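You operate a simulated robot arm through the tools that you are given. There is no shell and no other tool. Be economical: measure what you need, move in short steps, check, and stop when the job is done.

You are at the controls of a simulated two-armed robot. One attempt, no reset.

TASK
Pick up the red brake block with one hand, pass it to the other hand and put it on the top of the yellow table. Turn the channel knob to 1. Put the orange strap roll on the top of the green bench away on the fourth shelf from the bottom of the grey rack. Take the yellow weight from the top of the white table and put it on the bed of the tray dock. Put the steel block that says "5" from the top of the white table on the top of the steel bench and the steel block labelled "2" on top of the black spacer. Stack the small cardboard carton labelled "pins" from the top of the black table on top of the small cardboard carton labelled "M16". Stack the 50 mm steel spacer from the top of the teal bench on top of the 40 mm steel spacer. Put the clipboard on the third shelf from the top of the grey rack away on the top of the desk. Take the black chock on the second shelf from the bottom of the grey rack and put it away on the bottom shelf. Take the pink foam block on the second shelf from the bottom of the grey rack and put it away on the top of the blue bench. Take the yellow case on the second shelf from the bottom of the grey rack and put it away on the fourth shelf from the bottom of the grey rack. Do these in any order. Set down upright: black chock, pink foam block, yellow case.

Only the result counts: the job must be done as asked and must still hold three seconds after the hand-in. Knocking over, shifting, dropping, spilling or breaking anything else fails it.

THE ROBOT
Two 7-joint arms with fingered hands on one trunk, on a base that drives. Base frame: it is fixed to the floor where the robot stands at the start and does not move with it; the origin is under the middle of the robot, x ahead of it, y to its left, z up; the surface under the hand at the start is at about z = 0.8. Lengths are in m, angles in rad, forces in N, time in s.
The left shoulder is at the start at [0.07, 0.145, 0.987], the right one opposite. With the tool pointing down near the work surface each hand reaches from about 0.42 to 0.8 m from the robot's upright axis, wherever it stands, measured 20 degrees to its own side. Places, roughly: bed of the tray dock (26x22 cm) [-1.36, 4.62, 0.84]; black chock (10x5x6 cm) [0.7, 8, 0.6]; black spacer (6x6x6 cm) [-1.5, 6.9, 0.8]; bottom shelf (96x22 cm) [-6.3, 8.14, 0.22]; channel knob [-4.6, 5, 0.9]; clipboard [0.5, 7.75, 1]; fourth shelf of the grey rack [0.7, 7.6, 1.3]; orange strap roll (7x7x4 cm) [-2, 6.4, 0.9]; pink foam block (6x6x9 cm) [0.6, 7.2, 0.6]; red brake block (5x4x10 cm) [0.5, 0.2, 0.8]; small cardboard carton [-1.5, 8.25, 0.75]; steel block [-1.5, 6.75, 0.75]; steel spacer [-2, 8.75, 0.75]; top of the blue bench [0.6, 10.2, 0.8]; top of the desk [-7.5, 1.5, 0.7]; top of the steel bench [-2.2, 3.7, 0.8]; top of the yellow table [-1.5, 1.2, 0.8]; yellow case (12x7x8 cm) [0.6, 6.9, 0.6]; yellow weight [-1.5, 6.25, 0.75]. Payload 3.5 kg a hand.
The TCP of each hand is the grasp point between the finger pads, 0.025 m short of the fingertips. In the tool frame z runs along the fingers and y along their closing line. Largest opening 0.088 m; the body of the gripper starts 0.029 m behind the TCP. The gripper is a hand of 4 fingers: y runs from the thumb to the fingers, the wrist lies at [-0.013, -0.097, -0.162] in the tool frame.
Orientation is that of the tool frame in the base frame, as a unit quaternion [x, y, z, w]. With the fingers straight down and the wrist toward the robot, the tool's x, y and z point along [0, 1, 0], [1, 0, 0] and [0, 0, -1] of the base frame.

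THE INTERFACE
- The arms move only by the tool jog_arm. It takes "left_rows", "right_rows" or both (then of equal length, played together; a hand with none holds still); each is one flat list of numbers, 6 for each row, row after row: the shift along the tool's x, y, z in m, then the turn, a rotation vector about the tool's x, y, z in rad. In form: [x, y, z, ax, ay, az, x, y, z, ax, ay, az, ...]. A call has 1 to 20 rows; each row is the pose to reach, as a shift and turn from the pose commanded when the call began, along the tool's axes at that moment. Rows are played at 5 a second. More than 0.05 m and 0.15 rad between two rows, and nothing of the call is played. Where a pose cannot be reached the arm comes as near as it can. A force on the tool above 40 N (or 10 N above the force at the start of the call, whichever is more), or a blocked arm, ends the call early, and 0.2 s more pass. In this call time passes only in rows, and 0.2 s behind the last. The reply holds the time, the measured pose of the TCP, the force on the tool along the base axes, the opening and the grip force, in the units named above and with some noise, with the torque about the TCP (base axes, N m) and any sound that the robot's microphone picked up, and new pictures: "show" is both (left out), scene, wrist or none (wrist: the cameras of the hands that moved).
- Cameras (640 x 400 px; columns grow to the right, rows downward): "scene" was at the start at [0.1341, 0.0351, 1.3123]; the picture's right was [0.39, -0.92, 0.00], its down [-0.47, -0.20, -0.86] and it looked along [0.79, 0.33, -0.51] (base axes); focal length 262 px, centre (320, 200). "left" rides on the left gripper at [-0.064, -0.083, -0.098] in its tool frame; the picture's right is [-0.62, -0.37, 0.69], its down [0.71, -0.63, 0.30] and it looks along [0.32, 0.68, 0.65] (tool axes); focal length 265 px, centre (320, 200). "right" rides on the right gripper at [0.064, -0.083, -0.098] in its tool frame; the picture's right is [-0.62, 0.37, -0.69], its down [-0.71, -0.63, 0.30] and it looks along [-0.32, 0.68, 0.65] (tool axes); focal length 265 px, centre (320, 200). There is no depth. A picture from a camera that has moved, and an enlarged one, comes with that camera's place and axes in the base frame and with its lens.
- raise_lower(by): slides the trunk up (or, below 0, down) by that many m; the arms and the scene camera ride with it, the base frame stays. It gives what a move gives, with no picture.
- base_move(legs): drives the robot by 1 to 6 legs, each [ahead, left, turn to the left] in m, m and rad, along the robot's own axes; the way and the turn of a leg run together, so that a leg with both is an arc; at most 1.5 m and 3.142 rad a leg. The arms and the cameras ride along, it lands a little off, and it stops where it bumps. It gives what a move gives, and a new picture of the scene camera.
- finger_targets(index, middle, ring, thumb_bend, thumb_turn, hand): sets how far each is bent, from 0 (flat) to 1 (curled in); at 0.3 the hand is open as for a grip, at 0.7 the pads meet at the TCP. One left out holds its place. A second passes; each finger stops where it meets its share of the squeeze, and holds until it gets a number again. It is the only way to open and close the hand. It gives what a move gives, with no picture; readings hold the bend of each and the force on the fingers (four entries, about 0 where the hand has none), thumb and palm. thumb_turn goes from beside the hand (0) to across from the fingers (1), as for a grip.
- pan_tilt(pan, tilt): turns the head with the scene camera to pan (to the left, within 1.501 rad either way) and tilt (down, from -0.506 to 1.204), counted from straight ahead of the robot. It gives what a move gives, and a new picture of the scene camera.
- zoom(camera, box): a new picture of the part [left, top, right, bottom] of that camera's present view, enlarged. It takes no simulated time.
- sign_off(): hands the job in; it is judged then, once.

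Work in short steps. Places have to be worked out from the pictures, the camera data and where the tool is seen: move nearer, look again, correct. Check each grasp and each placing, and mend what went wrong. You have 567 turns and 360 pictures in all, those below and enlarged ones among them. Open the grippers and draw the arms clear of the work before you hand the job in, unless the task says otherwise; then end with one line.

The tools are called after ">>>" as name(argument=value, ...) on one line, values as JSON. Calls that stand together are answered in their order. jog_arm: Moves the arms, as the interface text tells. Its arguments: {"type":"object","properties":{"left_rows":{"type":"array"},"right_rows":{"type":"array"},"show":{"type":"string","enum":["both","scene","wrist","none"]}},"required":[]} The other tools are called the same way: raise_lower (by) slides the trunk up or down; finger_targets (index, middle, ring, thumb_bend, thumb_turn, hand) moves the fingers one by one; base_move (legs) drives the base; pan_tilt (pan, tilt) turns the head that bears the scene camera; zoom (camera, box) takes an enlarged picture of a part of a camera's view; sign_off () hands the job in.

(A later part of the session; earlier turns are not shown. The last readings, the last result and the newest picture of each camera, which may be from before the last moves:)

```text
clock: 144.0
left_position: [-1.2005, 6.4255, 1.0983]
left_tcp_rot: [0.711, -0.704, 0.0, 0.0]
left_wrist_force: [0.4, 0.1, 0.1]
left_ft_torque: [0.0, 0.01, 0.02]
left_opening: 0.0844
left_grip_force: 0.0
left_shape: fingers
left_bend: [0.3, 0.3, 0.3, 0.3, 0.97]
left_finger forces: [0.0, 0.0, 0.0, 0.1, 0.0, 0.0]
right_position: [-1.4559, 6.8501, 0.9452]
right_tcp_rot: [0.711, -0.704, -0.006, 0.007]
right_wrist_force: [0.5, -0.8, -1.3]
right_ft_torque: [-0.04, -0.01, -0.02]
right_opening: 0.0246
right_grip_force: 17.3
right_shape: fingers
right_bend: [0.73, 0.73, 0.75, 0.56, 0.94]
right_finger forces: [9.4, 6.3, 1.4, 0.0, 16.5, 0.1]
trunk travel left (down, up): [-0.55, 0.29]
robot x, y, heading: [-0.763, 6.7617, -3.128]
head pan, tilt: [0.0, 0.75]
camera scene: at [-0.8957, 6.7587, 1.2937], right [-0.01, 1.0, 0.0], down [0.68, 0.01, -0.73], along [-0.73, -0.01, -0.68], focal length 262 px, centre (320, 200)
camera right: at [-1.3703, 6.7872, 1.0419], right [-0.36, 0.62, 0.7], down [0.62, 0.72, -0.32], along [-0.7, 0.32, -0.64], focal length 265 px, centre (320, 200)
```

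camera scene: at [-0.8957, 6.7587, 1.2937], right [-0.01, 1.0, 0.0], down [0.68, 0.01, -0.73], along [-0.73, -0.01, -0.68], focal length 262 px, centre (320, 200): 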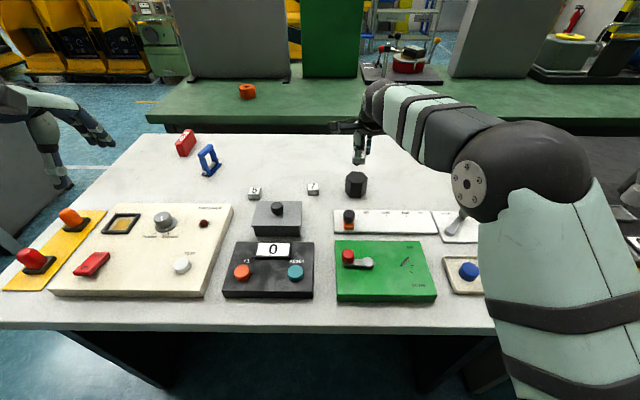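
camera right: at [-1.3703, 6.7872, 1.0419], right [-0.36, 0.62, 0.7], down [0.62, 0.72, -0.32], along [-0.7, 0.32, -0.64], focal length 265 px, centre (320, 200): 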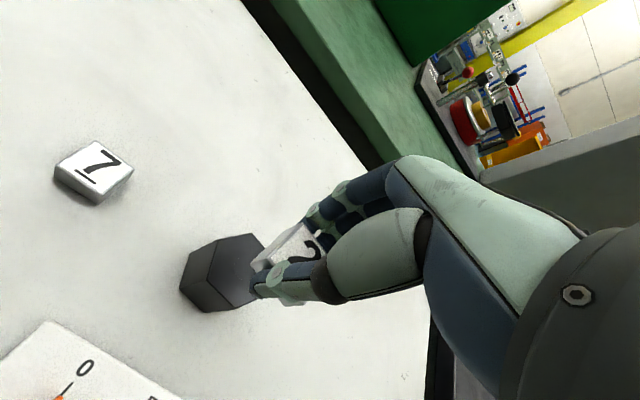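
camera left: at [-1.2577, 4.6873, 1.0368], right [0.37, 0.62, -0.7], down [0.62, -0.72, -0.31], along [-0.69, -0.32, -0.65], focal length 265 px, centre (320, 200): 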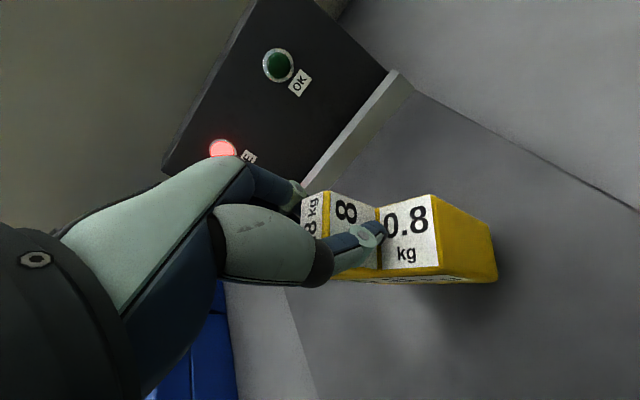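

Aligned with the spacer top per both cameras. Lower 4 cm and check.

>>> jog_arm(right_rows=[0, 0, 0.02, 0, 0, 0, 0, 0, 0.035, 0, 0, 0, 0, 0, 0.045, 0, 0, 0], show="wrist")

>>> zoom(camera="scene", box=[310, 110, 410, 210])

```text
clock: 144.8
left_position: [-1.1987, 6.4285, 1.0986]
left_tcp_rot: [0.71, -0.704, 0.0, 0.0]
left_wrist_force: [0.4, -0.5, -0.5]
left_ft_torque: [-0.02, 0.0, 0.01]
left_opening: 0.0849
left_grip_force: 0.0
left_shape: fingers
left_bend: [0.3, 0.3, 0.3, 0.3, 0.97]
left_finger forces: [0.1, 0.0, 0.0, 0.0, 0.0, 0.0]
right_position: [-1.459, 6.8509, 0.8997]
right_tcp_rot: [0.711, -0.703, -0.006, 0.008]
right_wrist_force: [0.1, -0.2, -0.8]
right_ft_torque: [-0.03, 0.01, 0.01]
right_opening: 0.0245
right_grip_force: 16.3
right_shape: fingers
right_bend: [0.73, 0.73, 0.75, 0.56, 0.94]
right_finger forces: [9.4, 6.4, 1.5, 0.0, 16.5, 0.1]
trunk travel left (down, up): [-0.55, 0.29]
robot x, y, heading: [-0.7616, 6.7603, -3.126]
head pan, tilt: [0.0, 0.75]
camera right: at [-1.3719, 6.7889, 0.9962], right [-0.36, 0.62, 0.7], down [0.62, 0.72, -0.32], along [-0.7, 0.32, -0.64], focal length 265 px, centre (320, 200)
```

right: 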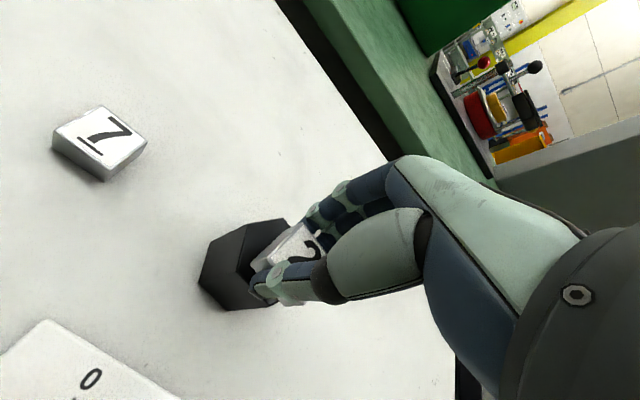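

```text
4.00 times, centred on (360, 160) of scene
camera zoom: at [-0.8955, 6.7604, 1.2937], right [-0.01, 1.0, 0.0], down [0.68, 0.01, -0.73], along [-0.73, -0.01, -0.68], focal length 1048 px, centre (160, 360)
```

zoom: 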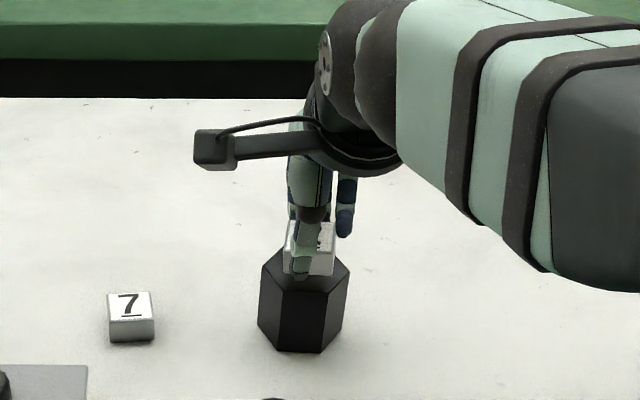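

Well aligned. Lower gently to contact.

>>> jog_arm(right_rows=[0, 0, 0.004, 0, 0, 0, 0, 0, 0.007, 0, 0, 0, 0, 0, 0.01, 0, 0, 0, 0, 0, 0.013, 0, 0, 0], show="none")

```text
clock: 145.8
left_position: [-1.1994, 6.4283, 1.0996]
left_tcp_rot: [0.711, -0.703, -0.001, -0.001]
left_wrist_force: [0.6, 0.1, -0.2]
left_ft_torque: [0.01, 0.0, 0.01]
left_opening: 0.0846
left_grip_force: 0.0
left_shape: fingers
left_bend: [0.3, 0.3, 0.3, 0.3, 0.97]
left_finger forces: [0.0, 0.0, 0.1, 0.0, 0.1, 0.1]
right_position: [-1.4553, 6.8522, 0.8864]
right_tcp_rot: [0.71, -0.704, -0.006, 0.008]
right_wrist_force: [-0.7, -0.6, 0.0]
right_ft_torque: [-0.01, -0.05, -0.02]
right_opening: 0.0247
right_grip_force: 17.3
right_shape: fingers
right_bend: [0.73, 0.73, 0.75, 0.56, 0.94]
right_finger forces: [9.8, 6.3, 1.7, 0.1, 16.3, 0.0]
trunk travel left (down, up): [-0.55, 0.29]
robot x, y, heading: [-0.7641, 6.7625, -3.132]
head pan, tilt: [0.0, 0.75]
```

Barely any load change; I go a few mm more.

>>> jog_arm(right_rows=[0, 0, 0.002, 0, 0, 0, 0, 0, 0.004, 0, 0, 0], show="none")

```text
clock: 146.4
left_position: [-1.1974, 6.429, 1.1002]
left_tcp_rot: [0.711, -0.703, -0.001, 0.001]
left_wrist_force: [0.2, -0.1, 0.3]
left_ft_torque: [0.01, -0.01, -0.01]
left_opening: 0.0844
left_grip_force: 0.1
left_shape: fingers
left_bend: [0.3, 0.3, 0.3, 0.3, 0.97]
left_finger forces: [0.0, 0.0, 0.0, 0.1, 0.1, 0.0]
right_position: [-1.4564, 6.8522, 0.8844]
right_tcp_rot: [0.71, -0.704, -0.007, 0.009]
right_wrist_force: [-0.8, 0.9, 9.2]
right_ft_torque: [-0.11, -0.17, -0.02]
right_opening: 0.0245
right_grip_force: 17.6
right_shape: fingers
right_bend: [0.73, 0.73, 0.75, 0.56, 0.94]
right_finger forces: [10.6, 6.4, 2.9, 0.0, 15.6, 0.0]
trunk travel left (down, up): [-0.55, 0.29]
robot x, y, heading: [-0.759, 6.7652, -3.131]
head pan, tilt: [0.0, 0.75]
```

Contact at 9 N. Back off 2 mm, open fingers and rise.

>>> jog_arm(right_rows=[0, 0, -0.002, 0, 0, 0], show="none")

>>> finger_targets(hand="right", index=0.35, middle=0.35, ring=0.35, thumb_bend=0.35)

>>> jog_arm(right_rows=[0, 0, -0.03, 0, 0, 0, 0, 0, -0.07, 0, 0, 0, 0, 0, -0.11, 0, 0, 0, 0, 0, -0.15, 0, 0, 0, 0, -0.04, -0.16, 0, 0, 0, 0, -0.08, -0.16, 0, 0, 0], show="scene")

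>>> zoom(camera="scene", box=[230, 150, 410, 250])

```text
clock: 146.8
left_position: [-1.1985, 6.4283, 1.0985]
left_tcp_rot: [0.711, -0.703, 0.0, 0.001]
left_wrist_force: [-0.5, 0.1, 0.0]
left_ft_torque: [0.03, 0.01, 0.0]
left_opening: 0.0846
left_grip_force: 0.1
left_shape: fingers
left_bend: [0.3, 0.3, 0.3, 0.3, 0.97]
left_finger forces: [0.0, 0.0, 0.0, 0.0, 0.0, 0.1]
right_position: [-1.4559, 6.8522, 0.8846]
right_tcp_rot: [0.71, -0.704, -0.006, 0.008]
right_wrist_force: [-0.7, 1.4, 7.2]
right_ft_torque: [-0.14, -0.14, 0.02]
right_opening: 0.0243
right_grip_force: 17.8
right_shape: fingers
right_bend: [0.73, 0.73, 0.75, 0.56, 0.94]
right_finger forces: [10.6, 6.2, 2.8, 0.0, 15.5, 0.0]
trunk travel left (down, up): [-0.55, 0.29]
robot x, y, heading: [-0.7631, 6.7594, -3.124]
head pan, tilt: [0.0, 0.75]
```

```text
clock: 147.8
left_position: [-1.1989, 6.4279, 1.099]
left_tcp_rot: [0.711, -0.704, 0.0, -0.001]
left_wrist_force: [0.5, -0.1, -1.1]
left_ft_torque: [0.03, -0.01, 0.0]
left_opening: 0.0846
left_grip_force: 0.0
left_shape: fingers
left_bend: [0.3, 0.3, 0.3, 0.3, 0.97]
left_finger forces: [0.0, 0.1, 0.1, 0.0, 0.0, 0.0]
right_position: [-1.4573, 6.8513, 0.8834]
right_tcp_rot: [0.71, -0.704, -0.005, 0.008]
right_wrist_force: [-0.6, -0.7, 0.3]
right_ft_torque: [0.02, -0.02, -0.04]
right_opening: 0.0739
right_grip_force: 0.0
right_shape: fingers
right_bend: [0.35, 0.35, 0.35, 0.35, 0.97]
right_finger forces: [0.0, 0.0, 0.0, 0.1, 0.0, 0.1]
trunk travel left (down, up): [-0.55, 0.29]
robot x, y, heading: [-0.7585, 6.7613, -3.129]
head pan, tilt: [0.0, 0.75]
```

```text
clock: 149.2
left_position: [-1.1966, 6.4273, 1.0983]
left_tcp_rot: [0.711, -0.703, -0.001, 0.001]
left_wrist_force: [0.0, 0.4, 0.7]
left_ft_torque: [0.02, 0.03, -0.08]
left_opening: 0.0846
left_grip_force: 0.1
left_shape: fingers
left_bend: [0.3, 0.3, 0.3, 0.3, 0.97]
left_finger forces: [0.1, 0.1, 0.0, 0.0, 0.0, 0.1]
right_position: [-1.3705, 6.8556, 1.0434]
right_tcp_rot: [0.711, -0.703, -0.005, 0.008]
right_wrist_force: [-0.2, 0.4, 0.0]
right_ft_torque: [0.0, 0.02, 0.01]
right_opening: 0.0739
right_grip_force: 0.0
right_shape: fingers
right_bend: [0.35, 0.35, 0.35, 0.35, 0.97]
right_finger forces: [0.0, 0.1, 0.0, 0.0, 0.0, 0.0]
trunk travel left (down, up): [-0.55, 0.29]
robot x, y, heading: [-0.7634, 6.7621, -3.128]
head pan, tilt: [0.0, 0.75]
camera scene: at [-0.8931, 6.7604, 1.2939], right [-0.01, 1.0, 0.0], down [0.68, 0.01, -0.73], along [-0.73, -0.01, -0.68], focal length 262 px, centre (320, 200)
```

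scene: 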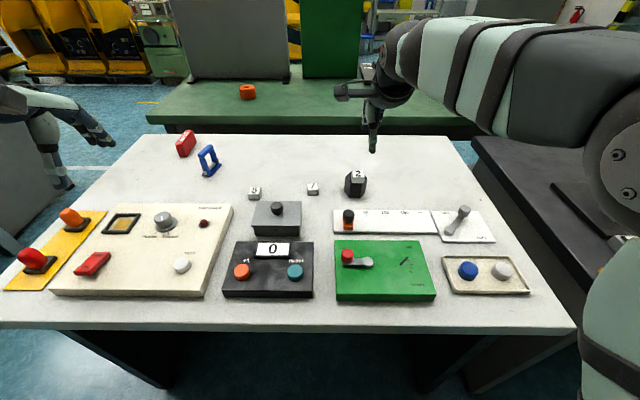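

```text
3.56 times, centred on (320, 200) of scene
camera zoom: at [-0.8931, 6.7604, 1.2939], right [-0.01, 1.0, 0.0], down [0.68, 0.01, -0.73], along [-0.73, -0.01, -0.68], focal length 932 px, centre (320, 200)
```

zoom: 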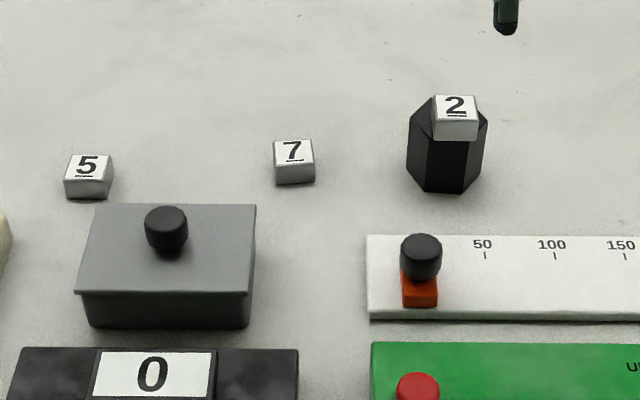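

Block 2 sits on the spacer. Next, back off and strafe right to the black table with the cartons.

>>> base_move(legs=[[-0.36, 0, -0.014], [0, -1.3, 0]])

>>> pan_tilt(pan=-0.2, tilt=0.5)

```text
clock: 157.7
left_position: [-0.8429, 7.7449, 1.0993]
left_tcp_rot: [-0.705, 0.71, 0.001, -0.001]
left_wrist_force: [0.1, -0.6, -0.7]
left_ft_torque: [-0.03, 0.01, 0.04]
left_opening: 0.0844
left_grip_force: 0.0
left_shape: fingers
left_bend: [0.3, 0.3, 0.3, 0.3, 0.97]
left_finger forces: [0.0, 0.1, 0.1, 0.1, 0.0, 0.1]
right_position: [-1.0087, 8.1747, 1.0415]
right_tcp_rot: [-0.704, 0.71, 0.005, -0.007]
right_wrist_force: [0.3, 0.0, 0.8]
right_ft_torque: [0.01, -0.01, 0.02]
right_opening: 0.0738
right_grip_force: 0.1
right_shape: fingers
right_bend: [0.35, 0.35, 0.35, 0.35, 0.97]
right_finger forces: [0.0, 0.0, 0.1, 0.0, 0.0, 0.0]
trunk travel left (down, up): [-0.55, 0.29]
robot x, y, heading: [-0.3984, 8.0712, 3.132]
head pan, tilt: [0.0, 0.75]
camera scene: at [-0.5326, 8.0719, 1.2938], right [0.01, 1.0, 0.0], down [0.68, 0.0, -0.73], along [-0.73, 0.01, -0.68], focal length 262 px, centre (320, 200)
```

scene: 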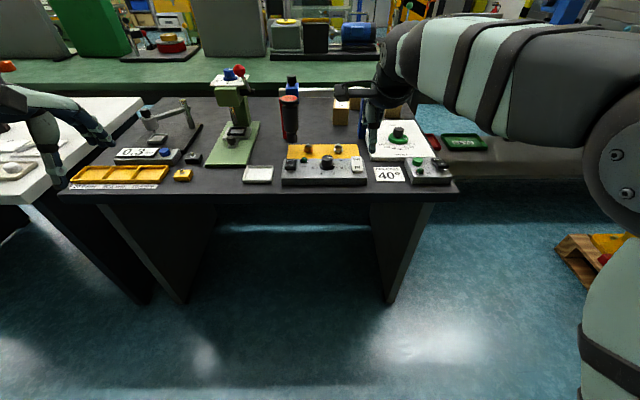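

```text
clock: 158.4
left_position: [-0.8417, 7.7444, 1.0994]
left_tcp_rot: [-0.705, 0.709, 0.0, 0.001]
left_wrist_force: [-0.5, -0.3, -0.8]
left_ft_torque: [0.0, 0.0, 0.01]
left_opening: 0.0844
left_grip_force: 0.2
left_shape: fingers
left_bend: [0.3, 0.3, 0.3, 0.3, 0.97]
left_finger forces: [0.0, 0.1, 0.0, 0.1, 0.1, 0.0]
right_position: [-1.0089, 8.175, 1.0405]
right_tcp_rot: [-0.704, 0.71, 0.004, -0.007]
right_wrist_force: [0.3, 0.0, -0.3]
right_ft_torque: [0.01, -0.02, 0.02]
right_opening: 0.0741
right_grip_force: 0.1
right_shape: fingers
right_bend: [0.35, 0.35, 0.35, 0.35, 0.97]
right_finger forces: [0.0, 0.0, 0.0, 0.0, 0.0, 0.0]
trunk travel left (down, up): [-0.55, 0.29]
robot x, y, heading: [-0.3974, 8.069, 3.136]
head pan, tilt: [-0.201, 0.499]
camera scene: at [-0.5388, 8.09, 1.3157], right [0.21, 0.98, 0.0], down [0.47, -0.1, -0.88], along [-0.86, 0.18, -0.48], focal length 262 px, centre (320, 200)
```

scene: 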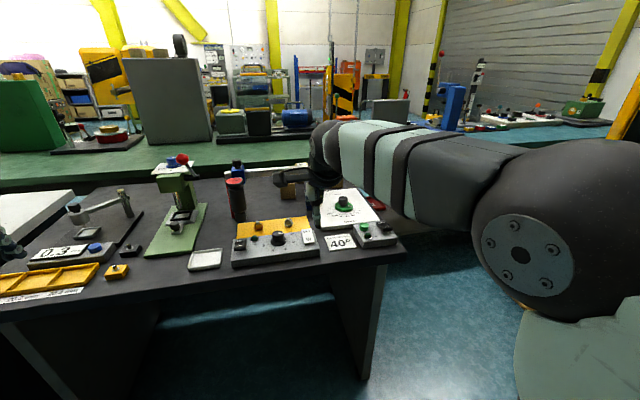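

Right arm blocks the view; I retract it and look at the right side.

>>> jog_arm(right_rows=[-0.03, -0.03, 0, 0, 0, 0, -0.06, -0.06, 0, 0, 0, 0, -0.09, -0.09, 0, 0, 0, 0, -0.12, -0.12, 0, 0, 0, 0, -0.15, -0.15, 0, 0, 0, 0, -0.18, -0.16, 0, 0, 0, 0], show="both")

```text
clock: 159.8
left_position: [-0.8436, 7.7464, 1.0992]
left_tcp_rot: [-0.704, 0.71, 0.0, -0.001]
left_wrist_force: [-0.6, 0.1, -0.5]
left_ft_torque: [-0.02, -0.02, 0.02]
left_opening: 0.0845
left_grip_force: 0.0
left_shape: fingers
left_bend: [0.3, 0.3, 0.3, 0.3, 0.97]
left_finger forces: [0.0, 0.0, 0.0, 0.1, 0.0, 0.0]
right_position: [-0.8477, 8.3557, 1.0397]
right_tcp_rot: [-0.704, 0.71, 0.005, -0.007]
right_wrist_force: [0.2, 0.2, 0.0]
right_ft_torque: [0.01, 0.02, 0.02]
right_opening: 0.0739
right_grip_force: 0.1
right_shape: fingers
right_bend: [0.35, 0.35, 0.35, 0.35, 0.97]
right_finger forces: [0.0, 0.0, 0.0, 0.1, 0.0, 0.1]
trunk travel left (down, up): [-0.55, 0.29]
robot x, y, heading: [-0.4, 8.0686, 3.134]
head pan, tilt: [-0.201, 0.499]
camera scene: at [-0.5389, 8.0919, 1.3157], right [0.21, 0.98, 0.0], down [0.47, -0.1, -0.88], along [-0.86, 0.18, -0.48], focal length 262 px, centre (320, 200)
camera right: at [-0.7624, 8.2918, 1.1344], right [-0.35, 0.62, 0.7], down [0.63, 0.71, -0.32], along [-0.69, 0.33, -0.64], focal length 265 px, centre (320, 200)
```

scene: 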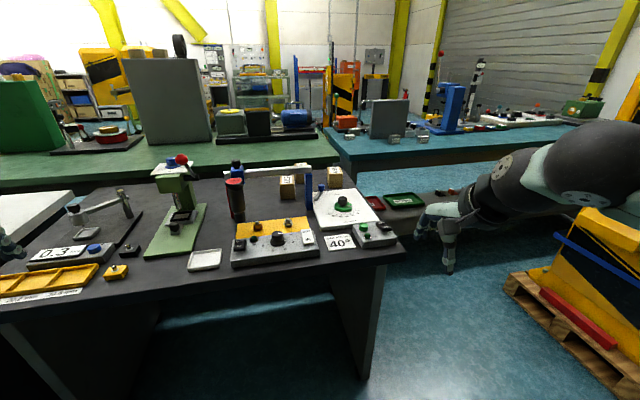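
right: 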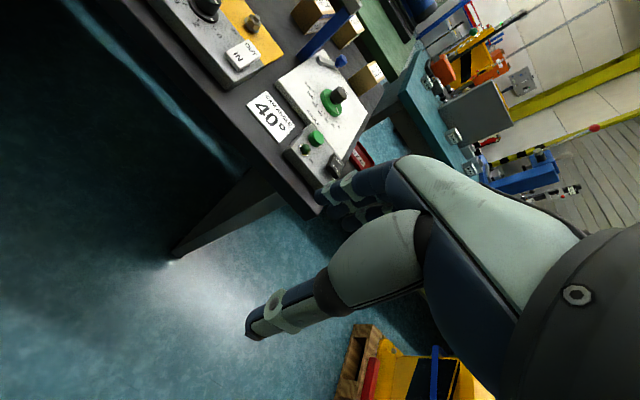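

I see cartons at the back of the black table and a teal bench behind right. Zooming in.

>>> zoom(camera="scene", box=[210, 110, 470, 270])

>>> zoom(camera="scene", box=[330, 90, 610, 220])

```text
2.46 times, centred on (340, 190) of scene
camera zoom: at [-0.5389, 8.0919, 1.3157], right [0.21, 0.98, 0.0], down [0.47, -0.1, -0.88], along [-0.86, 0.18, -0.48], focal length 645 px, centre (271, 225)
```

zoom: 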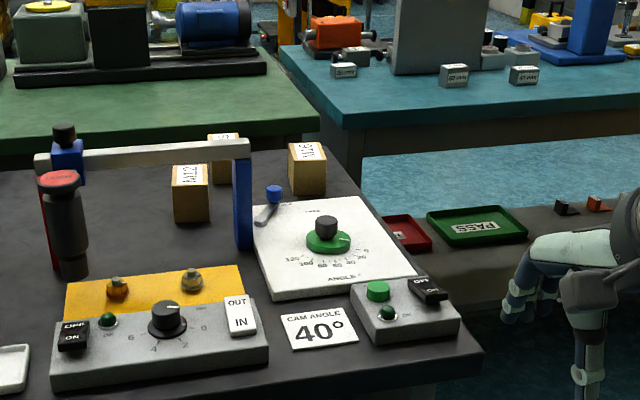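

```text
2.29 times, centred on (470, 155) of scene
camera zoom: at [-0.5389, 8.0919, 1.3157], right [0.21, 0.98, 0.0], down [0.47, -0.1, -0.88], along [-0.86, 0.18, -0.48], focal length 599 px, centre (-23, 303)
```

zoom: 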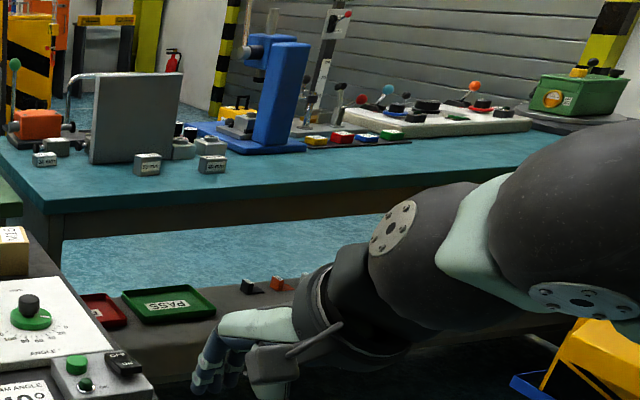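

Three cartons at the back of the table; I need to read their labels up close. I move in.

>>> base_move(legs=[[0.36, 0, 0]])

>>> zoom(camera="scene", box=[180, 100, 420, 260])

```text
clock: 162.2
left_position: [-1.2091, 7.7494, 1.0995]
left_tcp_rot: [-0.704, 0.71, 0.0, 0.0]
left_wrist_force: [1.0, 1.0, 0.4]
left_ft_torque: [0.01, -0.01, 0.03]
left_opening: 0.0845
left_grip_force: 0.1
left_shape: fingers
left_bend: [0.3, 0.3, 0.3, 0.3, 0.97]
left_finger forces: [0.0, 0.0, 0.1, 0.1, 0.0, 0.0]
right_position: [-1.2122, 8.3577, 1.038]
right_tcp_rot: [-0.703, 0.711, 0.006, -0.009]
right_wrist_force: [0.9, -0.5, 0.3]
right_ft_torque: [-0.02, 0.03, -0.01]
right_opening: 0.0739
right_grip_force: 0.1
right_shape: fingers
right_bend: [0.35, 0.35, 0.35, 0.35, 0.97]
right_finger forces: [0.1, 0.0, 0.1, 0.0, 0.1, 0.0]
trunk travel left (down, up): [-0.55, 0.29]
robot x, y, heading: [-0.7624, 8.0758, 3.136]
head pan, tilt: [-0.201, 0.499]
camera scene: at [-0.9039, 8.093, 1.3157], right [0.21, 0.98, 0.0], down [0.47, -0.1, -0.88], along [-0.86, 0.18, -0.48], focal length 262 px, centre (320, 200)
```

scene: 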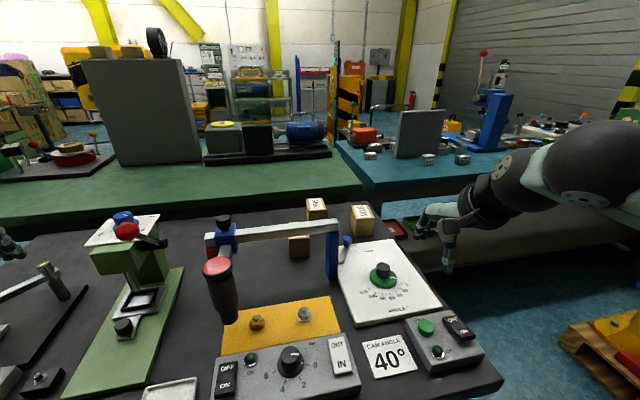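

```text
2.50 times, centred on (300, 180) of scene
camera zoom: at [-0.9039, 8.093, 1.3157], right [0.21, 0.98, 0.0], down [0.47, -0.1, -0.88], along [-0.86, 0.18, -0.48], focal length 655 px, centre (370, 250)
```

zoom: 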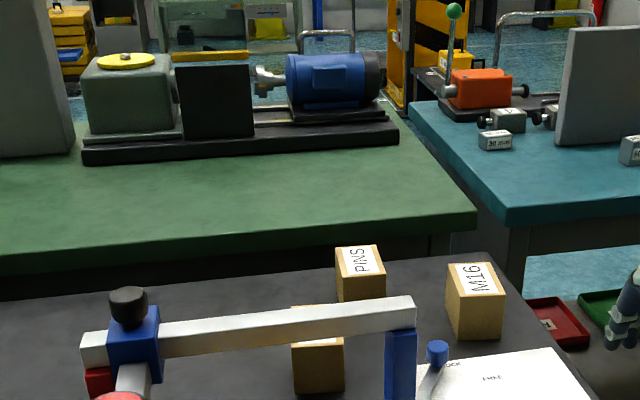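

Labels read: "M16" (right) and "PINS" (back). PINS is far back behind a clamp bar, so I move closer and to the right.

>>> base_move(legs=[[0, -0.2, 0], [0.1, 0, 0]])

>>> pan_tilt(pan=0.0, tilt=0.6)

```text
clock: 164.5
left_position: [-1.3063, 7.9532, 1.0987]
left_tcp_rot: [-0.703, 0.711, 0.001, 0.0]
left_wrist_force: [-0.1, 0.7, 1.7]
left_ft_torque: [-0.01, 0.0, 0.0]
left_opening: 0.0846
left_grip_force: 0.0
left_shape: fingers
left_bend: [0.3, 0.3, 0.3, 0.3, 0.97]
left_finger forces: [0.1, 0.1, 0.0, 0.0, 0.1, 0.0]
right_position: [-1.3085, 8.5631, 1.038]
right_tcp_rot: [-0.703, 0.711, 0.005, -0.007]
right_wrist_force: [-0.8, -0.6, 0.2]
right_ft_torque: [-0.02, 0.02, 0.02]
right_opening: 0.0738
right_grip_force: 0.0
right_shape: fingers
right_bend: [0.35, 0.35, 0.35, 0.35, 0.97]
right_finger forces: [0.1, 0.0, 0.0, 0.0, 0.0, 0.0]
trunk travel left (down, up): [-0.55, 0.29]
robot x, y, heading: [-0.8609, 8.2795, 3.132]
head pan, tilt: [-0.201, 0.499]
camera scene: at [-1.0002, 8.2971, 1.3157], right [0.21, 0.98, 0.0], down [0.47, -0.1, -0.88], along [-0.86, 0.18, -0.48], focal length 262 px, centre (320, 200)
```

scene: 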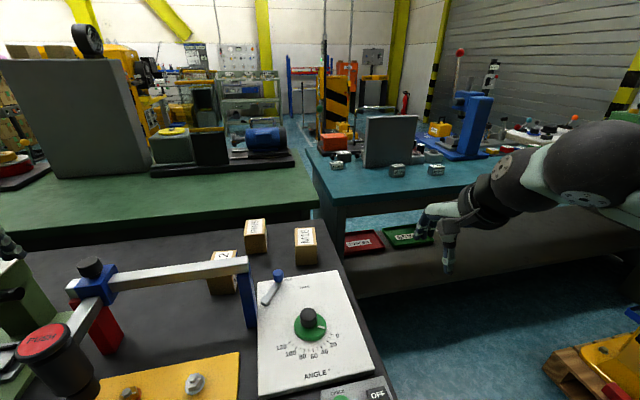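

```text
clock: 165.2
left_position: [-1.3061, 7.9537, 1.1001]
left_tcp_rot: [-0.702, 0.712, 0.001, 0.0]
left_wrist_force: [-0.3, -0.2, -0.6]
left_ft_torque: [-0.01, -0.01, -0.02]
left_opening: 0.0845
left_grip_force: 0.1
left_shape: fingers
left_bend: [0.3, 0.3, 0.3, 0.3, 0.97]
left_finger forces: [0.1, 0.0, 0.0, 0.0, 0.0, 0.0]
right_position: [-1.3078, 8.5621, 1.0387]
right_tcp_rot: [-0.702, 0.712, 0.006, -0.008]
right_wrist_force: [0.6, 0.3, 0.4]
right_ft_torque: [-0.03, 0.01, 0.0]
right_opening: 0.0738
right_grip_force: 0.0
right_shape: fingers
right_bend: [0.35, 0.35, 0.35, 0.35, 0.97]
right_finger forces: [0.0, 0.1, 0.0, 0.0, 0.0, 0.0]
trunk travel left (down, up): [-0.55, 0.29]
robot x, y, heading: [-0.8578, 8.2761, 3.133]
head pan, tilt: [0.0, 0.6]
camera scene: at [-0.9997, 8.2788, 1.3067], right [0.01, 1.0, 0.0], down [0.56, -0.01, -0.83], along [-0.83, 0.01, -0.56], focal length 262 px, centre (320, 200)
```

scene: 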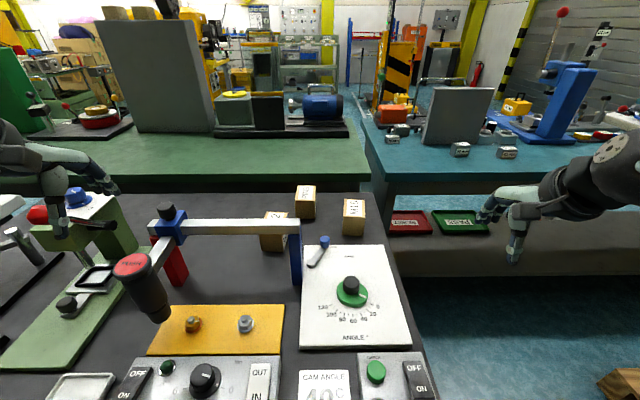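

Clear view now; zoom on cartons.

>>> zoom(camera="scene", box=[240, 160, 400, 270])

>>> zoom(camera="scene", box=[370, 100, 550, 220])

```text
3.64 times, centred on (320, 215) of scene
camera zoom: at [-0.9997, 8.2788, 1.3067], right [0.01, 1.0, 0.0], down [0.56, -0.01, -0.83], along [-0.83, 0.01, -0.56], focal length 953 px, centre (320, 146)
```

zoom: 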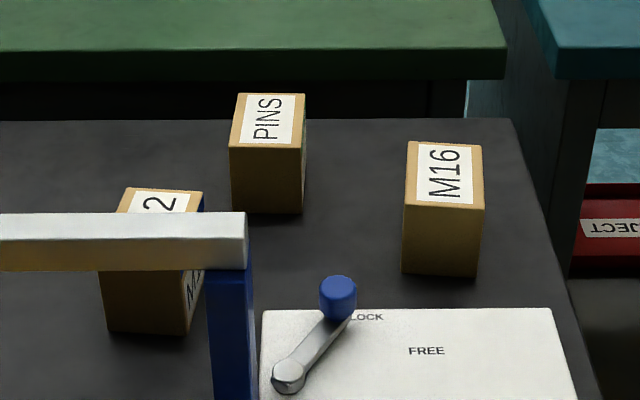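

```text
3.33 times, centred on (460, 160) of scene
camera zoom: at [-0.9997, 8.2788, 1.3067], right [0.01, 1.0, 0.0], down [0.56, -0.01, -0.83], along [-0.83, 0.01, -0.56], focal length 873 px, centre (-147, 333)
```

zoom: 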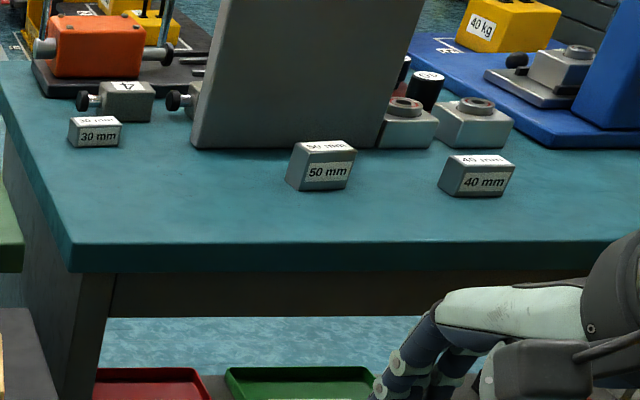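

Cartons: M16 ≈[-1.61, 8.385] and PINS ≈[-1.69, 8.24], each ~6.3 cm wide, ~8.5 deep, 7 tall. Reach is tight, so I look down at the base clearance to the table legs.

>>> pan_tilt(pan=-0.3, tilt=1.2)

```text
clock: 166.2
left_position: [-1.3066, 7.9533, 1.1]
left_tcp_rot: [-0.703, 0.711, 0.001, 0.0]
left_wrist_force: [0.5, 0.2, 0.2]
left_ft_torque: [0.0, 0.02, -0.01]
left_opening: 0.0848
left_grip_force: 0.0
left_shape: fingers
left_bend: [0.3, 0.3, 0.3, 0.3, 0.97]
left_finger forces: [0.0, 0.0, 0.0, 0.0, 0.0, 0.1]
right_position: [-1.3089, 8.5618, 1.0388]
right_tcp_rot: [-0.703, 0.711, 0.006, -0.008]
right_wrist_force: [0.3, -0.5, -0.1]
right_ft_torque: [0.03, -0.02, 0.01]
right_opening: 0.0737
right_grip_force: 0.0
right_shape: fingers
right_bend: [0.35, 0.35, 0.35, 0.35, 0.97]
right_finger forces: [0.0, 0.0, 0.0, 0.0, 0.0, 0.0]
trunk travel left (down, up): [-0.55, 0.29]
robot x, y, heading: [-0.8624, 8.2774, 3.132]
head pan, tilt: [-0.3, 1.201]
camera scene: at [-0.9646, 8.2949, 1.2621], right [0.31, 0.95, 0.0], down [0.89, -0.28, -0.36], along [-0.35, 0.11, -0.93], focal length 262 px, centre (320, 200)
```

scene: 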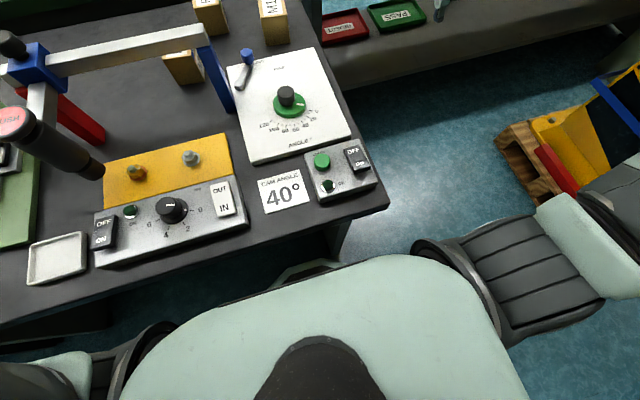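

Torso is ~8 cm from the table. I'll take PINS with the hand yawed 90° (closing across its 6.3 cm width). First I yaw the right hand in place.

>>> jog_arm(right_rows=[0, 0, -0.01, 0, 0, -0.14, 0, 0, -0.02, 0, 0, -0.28, 0, 0, -0.03, 0, 0, -0.42, 0, 0, -0.04, 0, 0, -0.56, 0, 0, -0.05, 0, 0, -0.7, 0, 0, -0.06, 0, 0, -0.84, 0, 0, -0.06, 0, 0, -0.98, 0, 0, -0.06, 0, 0, -1.12, 0, 0, -0.06, 0, 0, -1.26, 0, 0, -0.06, 0, 0, -1.4, 0, 0, -0.06, 0, 0, -1.54, 0, 0, -0.06, 0, 0, -1.57], show="none")

>>> pan_tilt(pan=0.0, tilt=0.6)

```text
clock: 168.8
left_position: [-1.3063, 7.9521, 1.0986]
left_tcp_rot: [-0.703, 0.711, 0.001, -0.001]
left_wrist_force: [1.4, 0.3, 0.6]
left_ft_torque: [0.04, 0.0, -0.02]
left_opening: 0.0845
left_grip_force: 0.1
left_shape: fingers
left_bend: [0.3, 0.3, 0.3, 0.3, 0.97]
left_finger forces: [0.1, 0.0, 0.1, 0.1, 0.0, 0.1]
right_position: [-1.3073, 8.5628, 1.0989]
right_tcp_rot: [1.0, -0.006, -0.01, 0.002]
right_wrist_force: [-0.2, 0.3, 0.3]
right_ft_torque: [0.01, 0.02, -0.01]
right_opening: 0.0738
right_grip_force: 0.0
right_shape: fingers
right_bend: [0.35, 0.35, 0.35, 0.35, 0.97]
right_finger forces: [0.0, 0.0, 0.0, 0.0, 0.0, 0.0]
trunk travel left (down, up): [-0.55, 0.29]
robot x, y, heading: [-0.8611, 8.2805, 3.134]
head pan, tilt: [-0.3, 1.201]
```

```text
clock: 169.8
left_position: [-1.306, 7.9528, 1.0996]
left_tcp_rot: [-0.702, 0.712, 0.001, 0.0]
left_wrist_force: [-0.1, 0.4, 0.3]
left_ft_torque: [0.0, 0.01, -0.01]
left_opening: 0.0843
left_grip_force: 0.1
left_shape: fingers
left_bend: [0.3, 0.3, 0.3, 0.3, 0.97]
left_finger forces: [0.0, 0.1, 0.0, 0.0, 0.1, 0.1]
right_position: [-1.3067, 8.562, 1.0972]
right_tcp_rot: [1.0, -0.006, -0.01, 0.002]
right_wrist_force: [0.0, -0.4, 0.2]
right_ft_torque: [-0.01, -0.03, -0.03]
right_opening: 0.0739
right_grip_force: 0.1
right_shape: fingers
right_bend: [0.35, 0.35, 0.35, 0.35, 0.97]
right_finger forces: [0.0, 0.0, 0.0, 0.0, 0.0, 0.0]
trunk travel left (down, up): [-0.55, 0.29]
robot x, y, heading: [-0.8643, 8.2766, 3.13]
head pan, tilt: [0.0, 0.6]
camera scene: at [-0.9996, 8.2788, 1.3066], right [0.01, 1.0, 0.0], down [0.57, -0.01, -0.82], along [-0.82, 0.01, -0.57], focal length 262 px, centre (320, 200)
```

scene: 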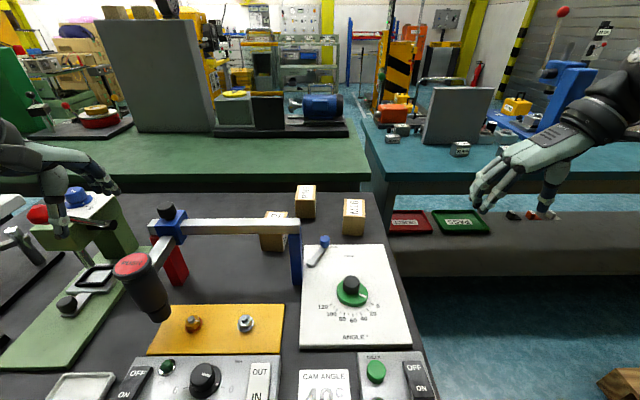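

Yaw worked. Now tilt the fingers forward ~50° and move toward PINS staying high.

>>> jog_arm(right_rows=[-0.02, 0, 0, 0, -0.14, 0, -0.04, 0, 0, 0, -0.28, 0, -0.06, 0.02, 0, 0, -0.42, 0, -0.08, 0.04, 0, 0, -0.56, 0, -0.1, 0.06, 0, 0, -0.7, 0, -0.12, 0.08, 0, 0, -0.84, 0, -0.14, 0.1, 0, 0, -0.87, 0, -0.16, 0.14, 0, 0, -0.87, 0], show="both")

```text
clock: 171.7
left_position: [-1.3059, 7.9499, 1.0978]
left_tcp_rot: [-0.702, 0.712, 0.001, 0.0]
left_wrist_force: [-1.0, 1.4, -1.1]
left_ft_torque: [-0.01, 0.02, 0.01]
left_opening: 0.0846
left_grip_force: 0.0
left_shape: fingers
left_bend: [0.3, 0.3, 0.3, 0.3, 0.97]
left_finger forces: [0.0, 0.0, 0.1, 0.0, 0.0, 0.0]
right_position: [-1.4716, 8.421, 1.1025]
right_tcp_rot: [0.902, -0.007, -0.431, -0.002]
right_wrist_force: [-0.2, -0.6, 0.1]
right_ft_torque: [0.0, 0.03, 0.0]
right_opening: 0.0738
right_grip_force: 0.0
right_shape: fingers
right_bend: [0.35, 0.35, 0.35, 0.35, 0.97]
right_finger forces: [0.0, 0.0, 0.0, 0.0, 0.0, 0.0]
trunk travel left (down, up): [-0.55, 0.29]
robot x, y, heading: [-0.8638, 8.2802, 3.132]
head pan, tilt: [0.0, 0.6]
camera scene: at [-1.0008, 8.2761, 1.3065], right [0.01, 1.0, 0.0], down [0.57, 0.0, -0.82], along [-0.82, 0.01, -0.57], focal length 262 px, centre (320, 200)
camera right: at [-1.3523, 8.5033, 1.1141], right [0.14, -0.37, 0.92], down [-0.68, 0.64, 0.36], along [-0.72, -0.67, -0.16], focal length 265 px, centre (320, 200)
```

scene: 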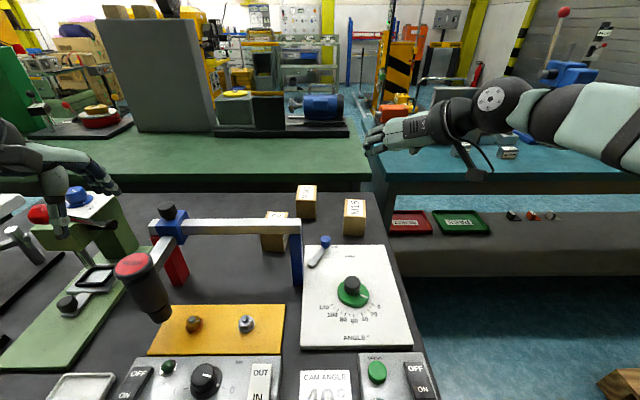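
right: 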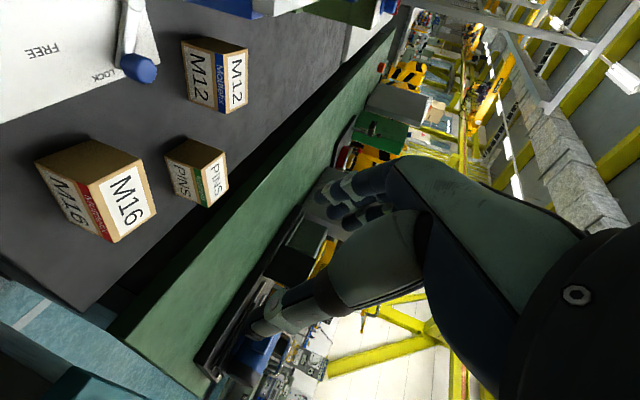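

Triangulated PINS: centre [-1.684, 8.243], top 0.867. For reach, I creep the base 4 cm forward.

>>> base_move(legs=[[0.04, 0, 0.01]])

```text
clock: 172.5
left_position: [-1.3386, 7.9491, 1.099]
left_tcp_rot: [-0.707, 0.708, 0.001, -0.001]
left_wrist_force: [0.1, -0.2, -0.1]
left_ft_torque: [0.02, 0.0, -0.01]
left_opening: 0.0846
left_grip_force: 0.1
left_shape: fingers
left_bend: [0.3, 0.3, 0.3, 0.3, 0.97]
left_finger forces: [0.0, 0.0, 0.0, 0.0, 0.0, 0.1]
right_position: [-1.5086, 8.4178, 1.1052]
right_tcp_rot: [0.902, -0.002, -0.431, 0.001]
right_wrist_force: [-0.1, -0.8, 0.3]
right_ft_torque: [0.01, -0.03, -0.03]
right_opening: 0.0741
right_grip_force: 0.0
right_shape: fingers
right_bend: [0.35, 0.35, 0.35, 0.35, 0.97]
right_finger forces: [0.1, 0.0, 0.0, 0.0, 0.0, 0.0]
trunk travel left (down, up): [-0.55, 0.29]
robot x, y, heading: [-0.9021, 8.2767, 3.144]
head pan, tilt: [0.0, 0.6]
camera scene: at [-1.0364, 8.2777, 1.3069], right [0.0, 1.0, 0.0], down [0.56, 0.0, -0.83], along [-0.83, 0.0, -0.56], focal length 262 px, centre (320, 200)
```

scene: 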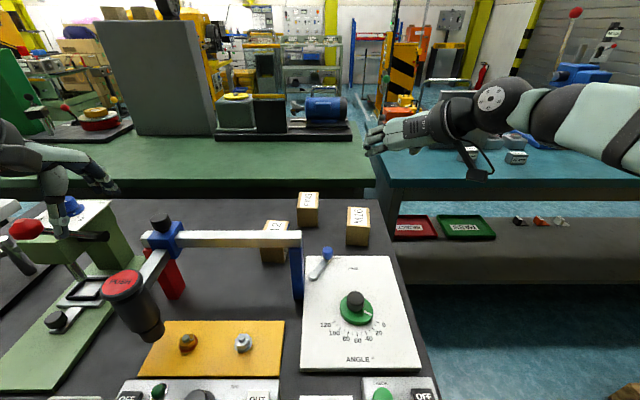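

No bump. I open the hand fully and move it to a high pre-grasp above PINS.

>>> finger_targets(hand="right", index=0.25, middle=0.25, ring=0.25, thumb_bend=0.25)

>>> jog_arm(right_rows=[0.007, 0.035, 0.019, 0, 0, 0, 0.014, 0.07, 0.038, 0, 0, 0, 0.021, 0.105, 0.056, 0, 0, 0, 0.028, 0.14, 0.075, 0, 0, 0, 0.034, 0.175, 0.093, 0, 0, 0], show="both")

```text
clock: 173.5
left_position: [-1.3408, 7.9489, 1.0993]
left_tcp_rot: [-0.706, 0.708, 0.001, 0.0]
left_wrist_force: [0.5, 0.4, 0.3]
left_ft_torque: [0.03, 0.0, 0.0]
left_opening: 0.0847
left_grip_force: 0.0
left_shape: fingers
left_bend: [0.3, 0.3, 0.3, 0.3, 0.97]
left_finger forces: [0.0, 0.0, 0.1, 0.0, 0.0, 0.1]
right_position: [-1.5091, 8.4182, 1.1035]
right_tcp_rot: [0.903, -0.002, -0.43, 0.001]
right_wrist_force: [-0.4, 0.4, -0.8]
right_ft_torque: [0.0, 0.0, -0.02]
right_opening: 0.094
right_grip_force: 0.0
right_shape: fingers
right_bend: [0.25, 0.25, 0.25, 0.25, 0.97]
right_finger forces: [0.1, 0.1, 0.1, 0.1, 0.0, 0.1]
trunk travel left (down, up): [-0.55, 0.29]
robot x, y, heading: [-0.8988, 8.2778, 3.139]
head pan, tilt: [0.0, 0.6]
```

```text
clock: 174.7
left_position: [-1.3426, 7.947, 1.0995]
left_tcp_rot: [-0.707, 0.707, 0.0, 0.0]
left_wrist_force: [-0.4, 0.4, -0.4]
left_ft_torque: [-0.03, -0.01, 0.02]
left_opening: 0.0845
left_grip_force: 0.1
left_shape: fingers
left_bend: [0.3, 0.3, 0.3, 0.3, 0.97]
left_finger forces: [0.0, 0.0, 0.0, 0.1, 0.0, 0.1]
right_position: [-1.5629, 8.2409, 1.0156]
right_tcp_rot: [0.903, -0.002, -0.43, 0.0]
right_wrist_force: [0.0, -0.5, 0.8]
right_ft_torque: [-0.02, 0.01, 0.01]
right_opening: 0.094
right_grip_force: 0.0
right_shape: fingers
right_bend: [0.25, 0.25, 0.25, 0.25, 0.97]
right_finger forces: [0.0, 0.1, 0.0, 0.1, 0.0, 0.0]
trunk travel left (down, up): [-0.55, 0.29]
robot x, y, heading: [-0.9031, 8.2771, 3.14]
head pan, tilt: [0.0, 0.6]
camera scene: at [-1.0394, 8.2762, 1.3065], right [0.0, 1.0, 0.0], down [0.57, 0.0, -0.82], along [-0.82, 0.0, -0.57], focal length 262 px, centre (320, 200)
camera right: at [-1.4449, 8.3253, 1.0275], right [0.15, -0.37, 0.92], down [-0.68, 0.63, 0.36], along [-0.71, -0.68, -0.16], focal length 265 px, centre (320, 200)
```

scene: 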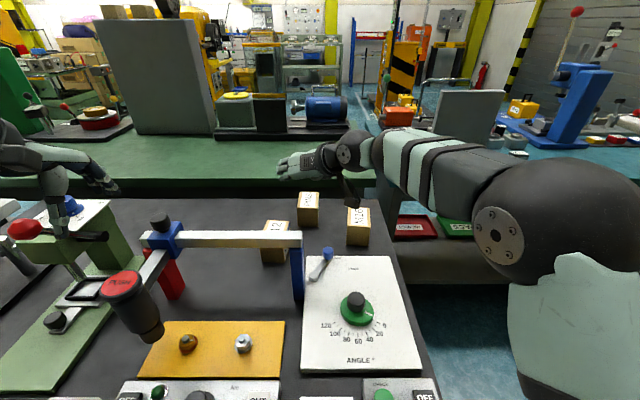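
right: 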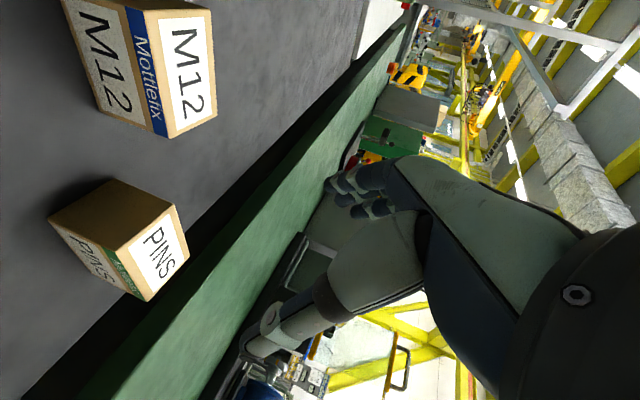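

PINS confirmed at [-1.677, 8.242]. I advance along the finger direction, stopping short to check.

>>> jog_arm(right_rows=[0.03, -0.001, 0.03, 0, 0, 0, 0.062, -0.002, 0.06, 0, 0, 0, 0.062, -0.002, 0.09, 0, 0, 0, 0.062, -0.002, 0.12, 0, 0, 0], show="both")

```text
clock: 175.7
left_position: [-1.3418, 7.949, 1.0986]
left_tcp_rot: [-0.706, 0.708, 0.0, 0.0]
left_wrist_force: [-0.1, 0.1, 0.4]
left_ft_torque: [-0.03, 0.01, -0.01]
left_opening: 0.0844
left_grip_force: 0.1
left_shape: fingers
left_bend: [0.3, 0.3, 0.3, 0.3, 0.97]
left_finger forces: [0.0, 0.1, 0.0, 0.1, 0.0, 0.0]
right_position: [-1.6153, 8.2439, 0.8921]
right_tcp_rot: [0.903, -0.002, -0.43, 0.001]
right_wrist_force: [-0.2, -0.3, -0.9]
right_ft_torque: [0.0, -0.04, 0.01]
right_opening: 0.0944
right_grip_force: 0.1
right_shape: fingers
right_bend: [0.25, 0.25, 0.25, 0.25, 0.97]
right_finger forces: [0.1, 0.0, 0.0, 0.1, 0.0, 0.0]
trunk travel left (down, up): [-0.55, 0.29]
robot x, y, heading: [-0.8998, 8.2787, 3.14]
head pan, tilt: [0.0, 0.6]
camera scene: at [-1.0403, 8.2776, 1.3065], right [0.0, 1.0, 0.0], down [0.57, 0.0, -0.82], along [-0.82, 0.0, -0.57], focal length 262 px, centre (320, 200)
camera right: at [-1.4974, 8.3272, 0.9041], right [0.15, -0.37, 0.92], down [-0.69, 0.63, 0.36], along [-0.71, -0.68, -0.16], focal length 265 px, centre (320, 200)
```

scene: 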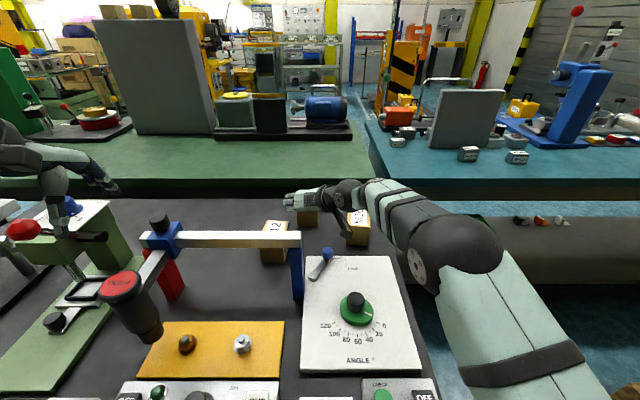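
right: 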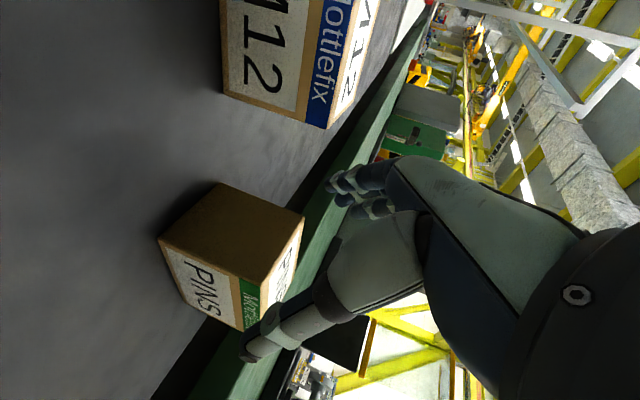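

Thumb and fingers line up on either side of the box. Advance the last 5.5 cm.

>>> jog_arm(right_rows=[0, 0, 0.02, 0, 0, 0, 0, 0, 0.04, 0, 0, 0, 0, 0, 0.055, 0, 0, 0], show="both")

```text
clock: 176.5
left_position: [-1.3427, 7.9497, 1.0993]
left_tcp_rot: [-0.707, 0.708, 0.001, -0.001]
left_wrist_force: [-0.1, 0.0, 0.5]
left_ft_torque: [0.03, 0.02, 0.03]
left_opening: 0.0845
left_grip_force: 0.0
left_shape: fingers
left_bend: [0.3, 0.3, 0.3, 0.3, 0.97]
left_finger forces: [0.1, 0.0, 0.0, 0.0, 0.1, 0.1]
right_position: [-1.6552, 8.2431, 0.8585]
right_tcp_rot: [0.903, -0.002, -0.43, 0.0]
right_wrist_force: [0.0, -0.5, -0.2]
right_ft_torque: [0.03, 0.0, 0.0]
right_opening: 0.0945
right_grip_force: 0.3
right_shape: fingers
right_bend: [0.25, 0.25, 0.25, 0.25, 0.97]
right_finger forces: [0.5, 0.0, 0.0, 0.0, 0.0, 0.0]
trunk travel left (down, up): [-0.55, 0.29]
robot x, y, heading: [-0.9019, 8.2749, 3.148]
head pan, tilt: [0.0, 0.6]
camera scene: at [-1.0388, 8.2772, 1.3067], right [0.0, 1.0, 0.0], down [0.57, 0.0, -0.82], along [-0.82, 0.0, -0.57], focal length 262 px, centre (320, 200)
camera right: at [-1.5393, 8.3269, 0.8699], right [0.15, -0.37, 0.92], down [-0.69, 0.63, 0.36], along [-0.71, -0.68, -0.16], focal length 265 px, centre (320, 200)
```

scene: 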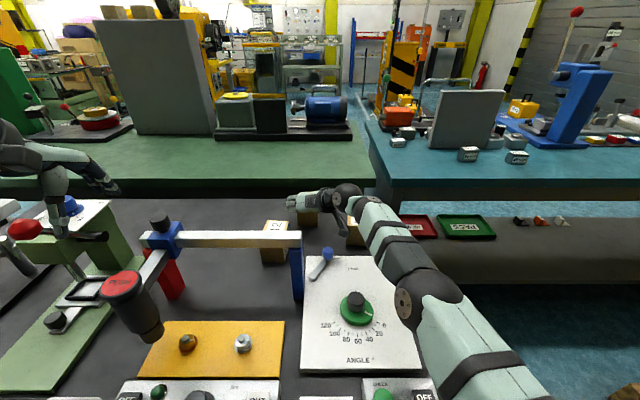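
right: 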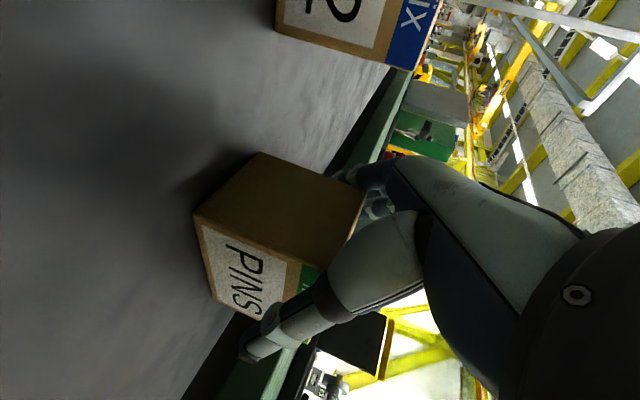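

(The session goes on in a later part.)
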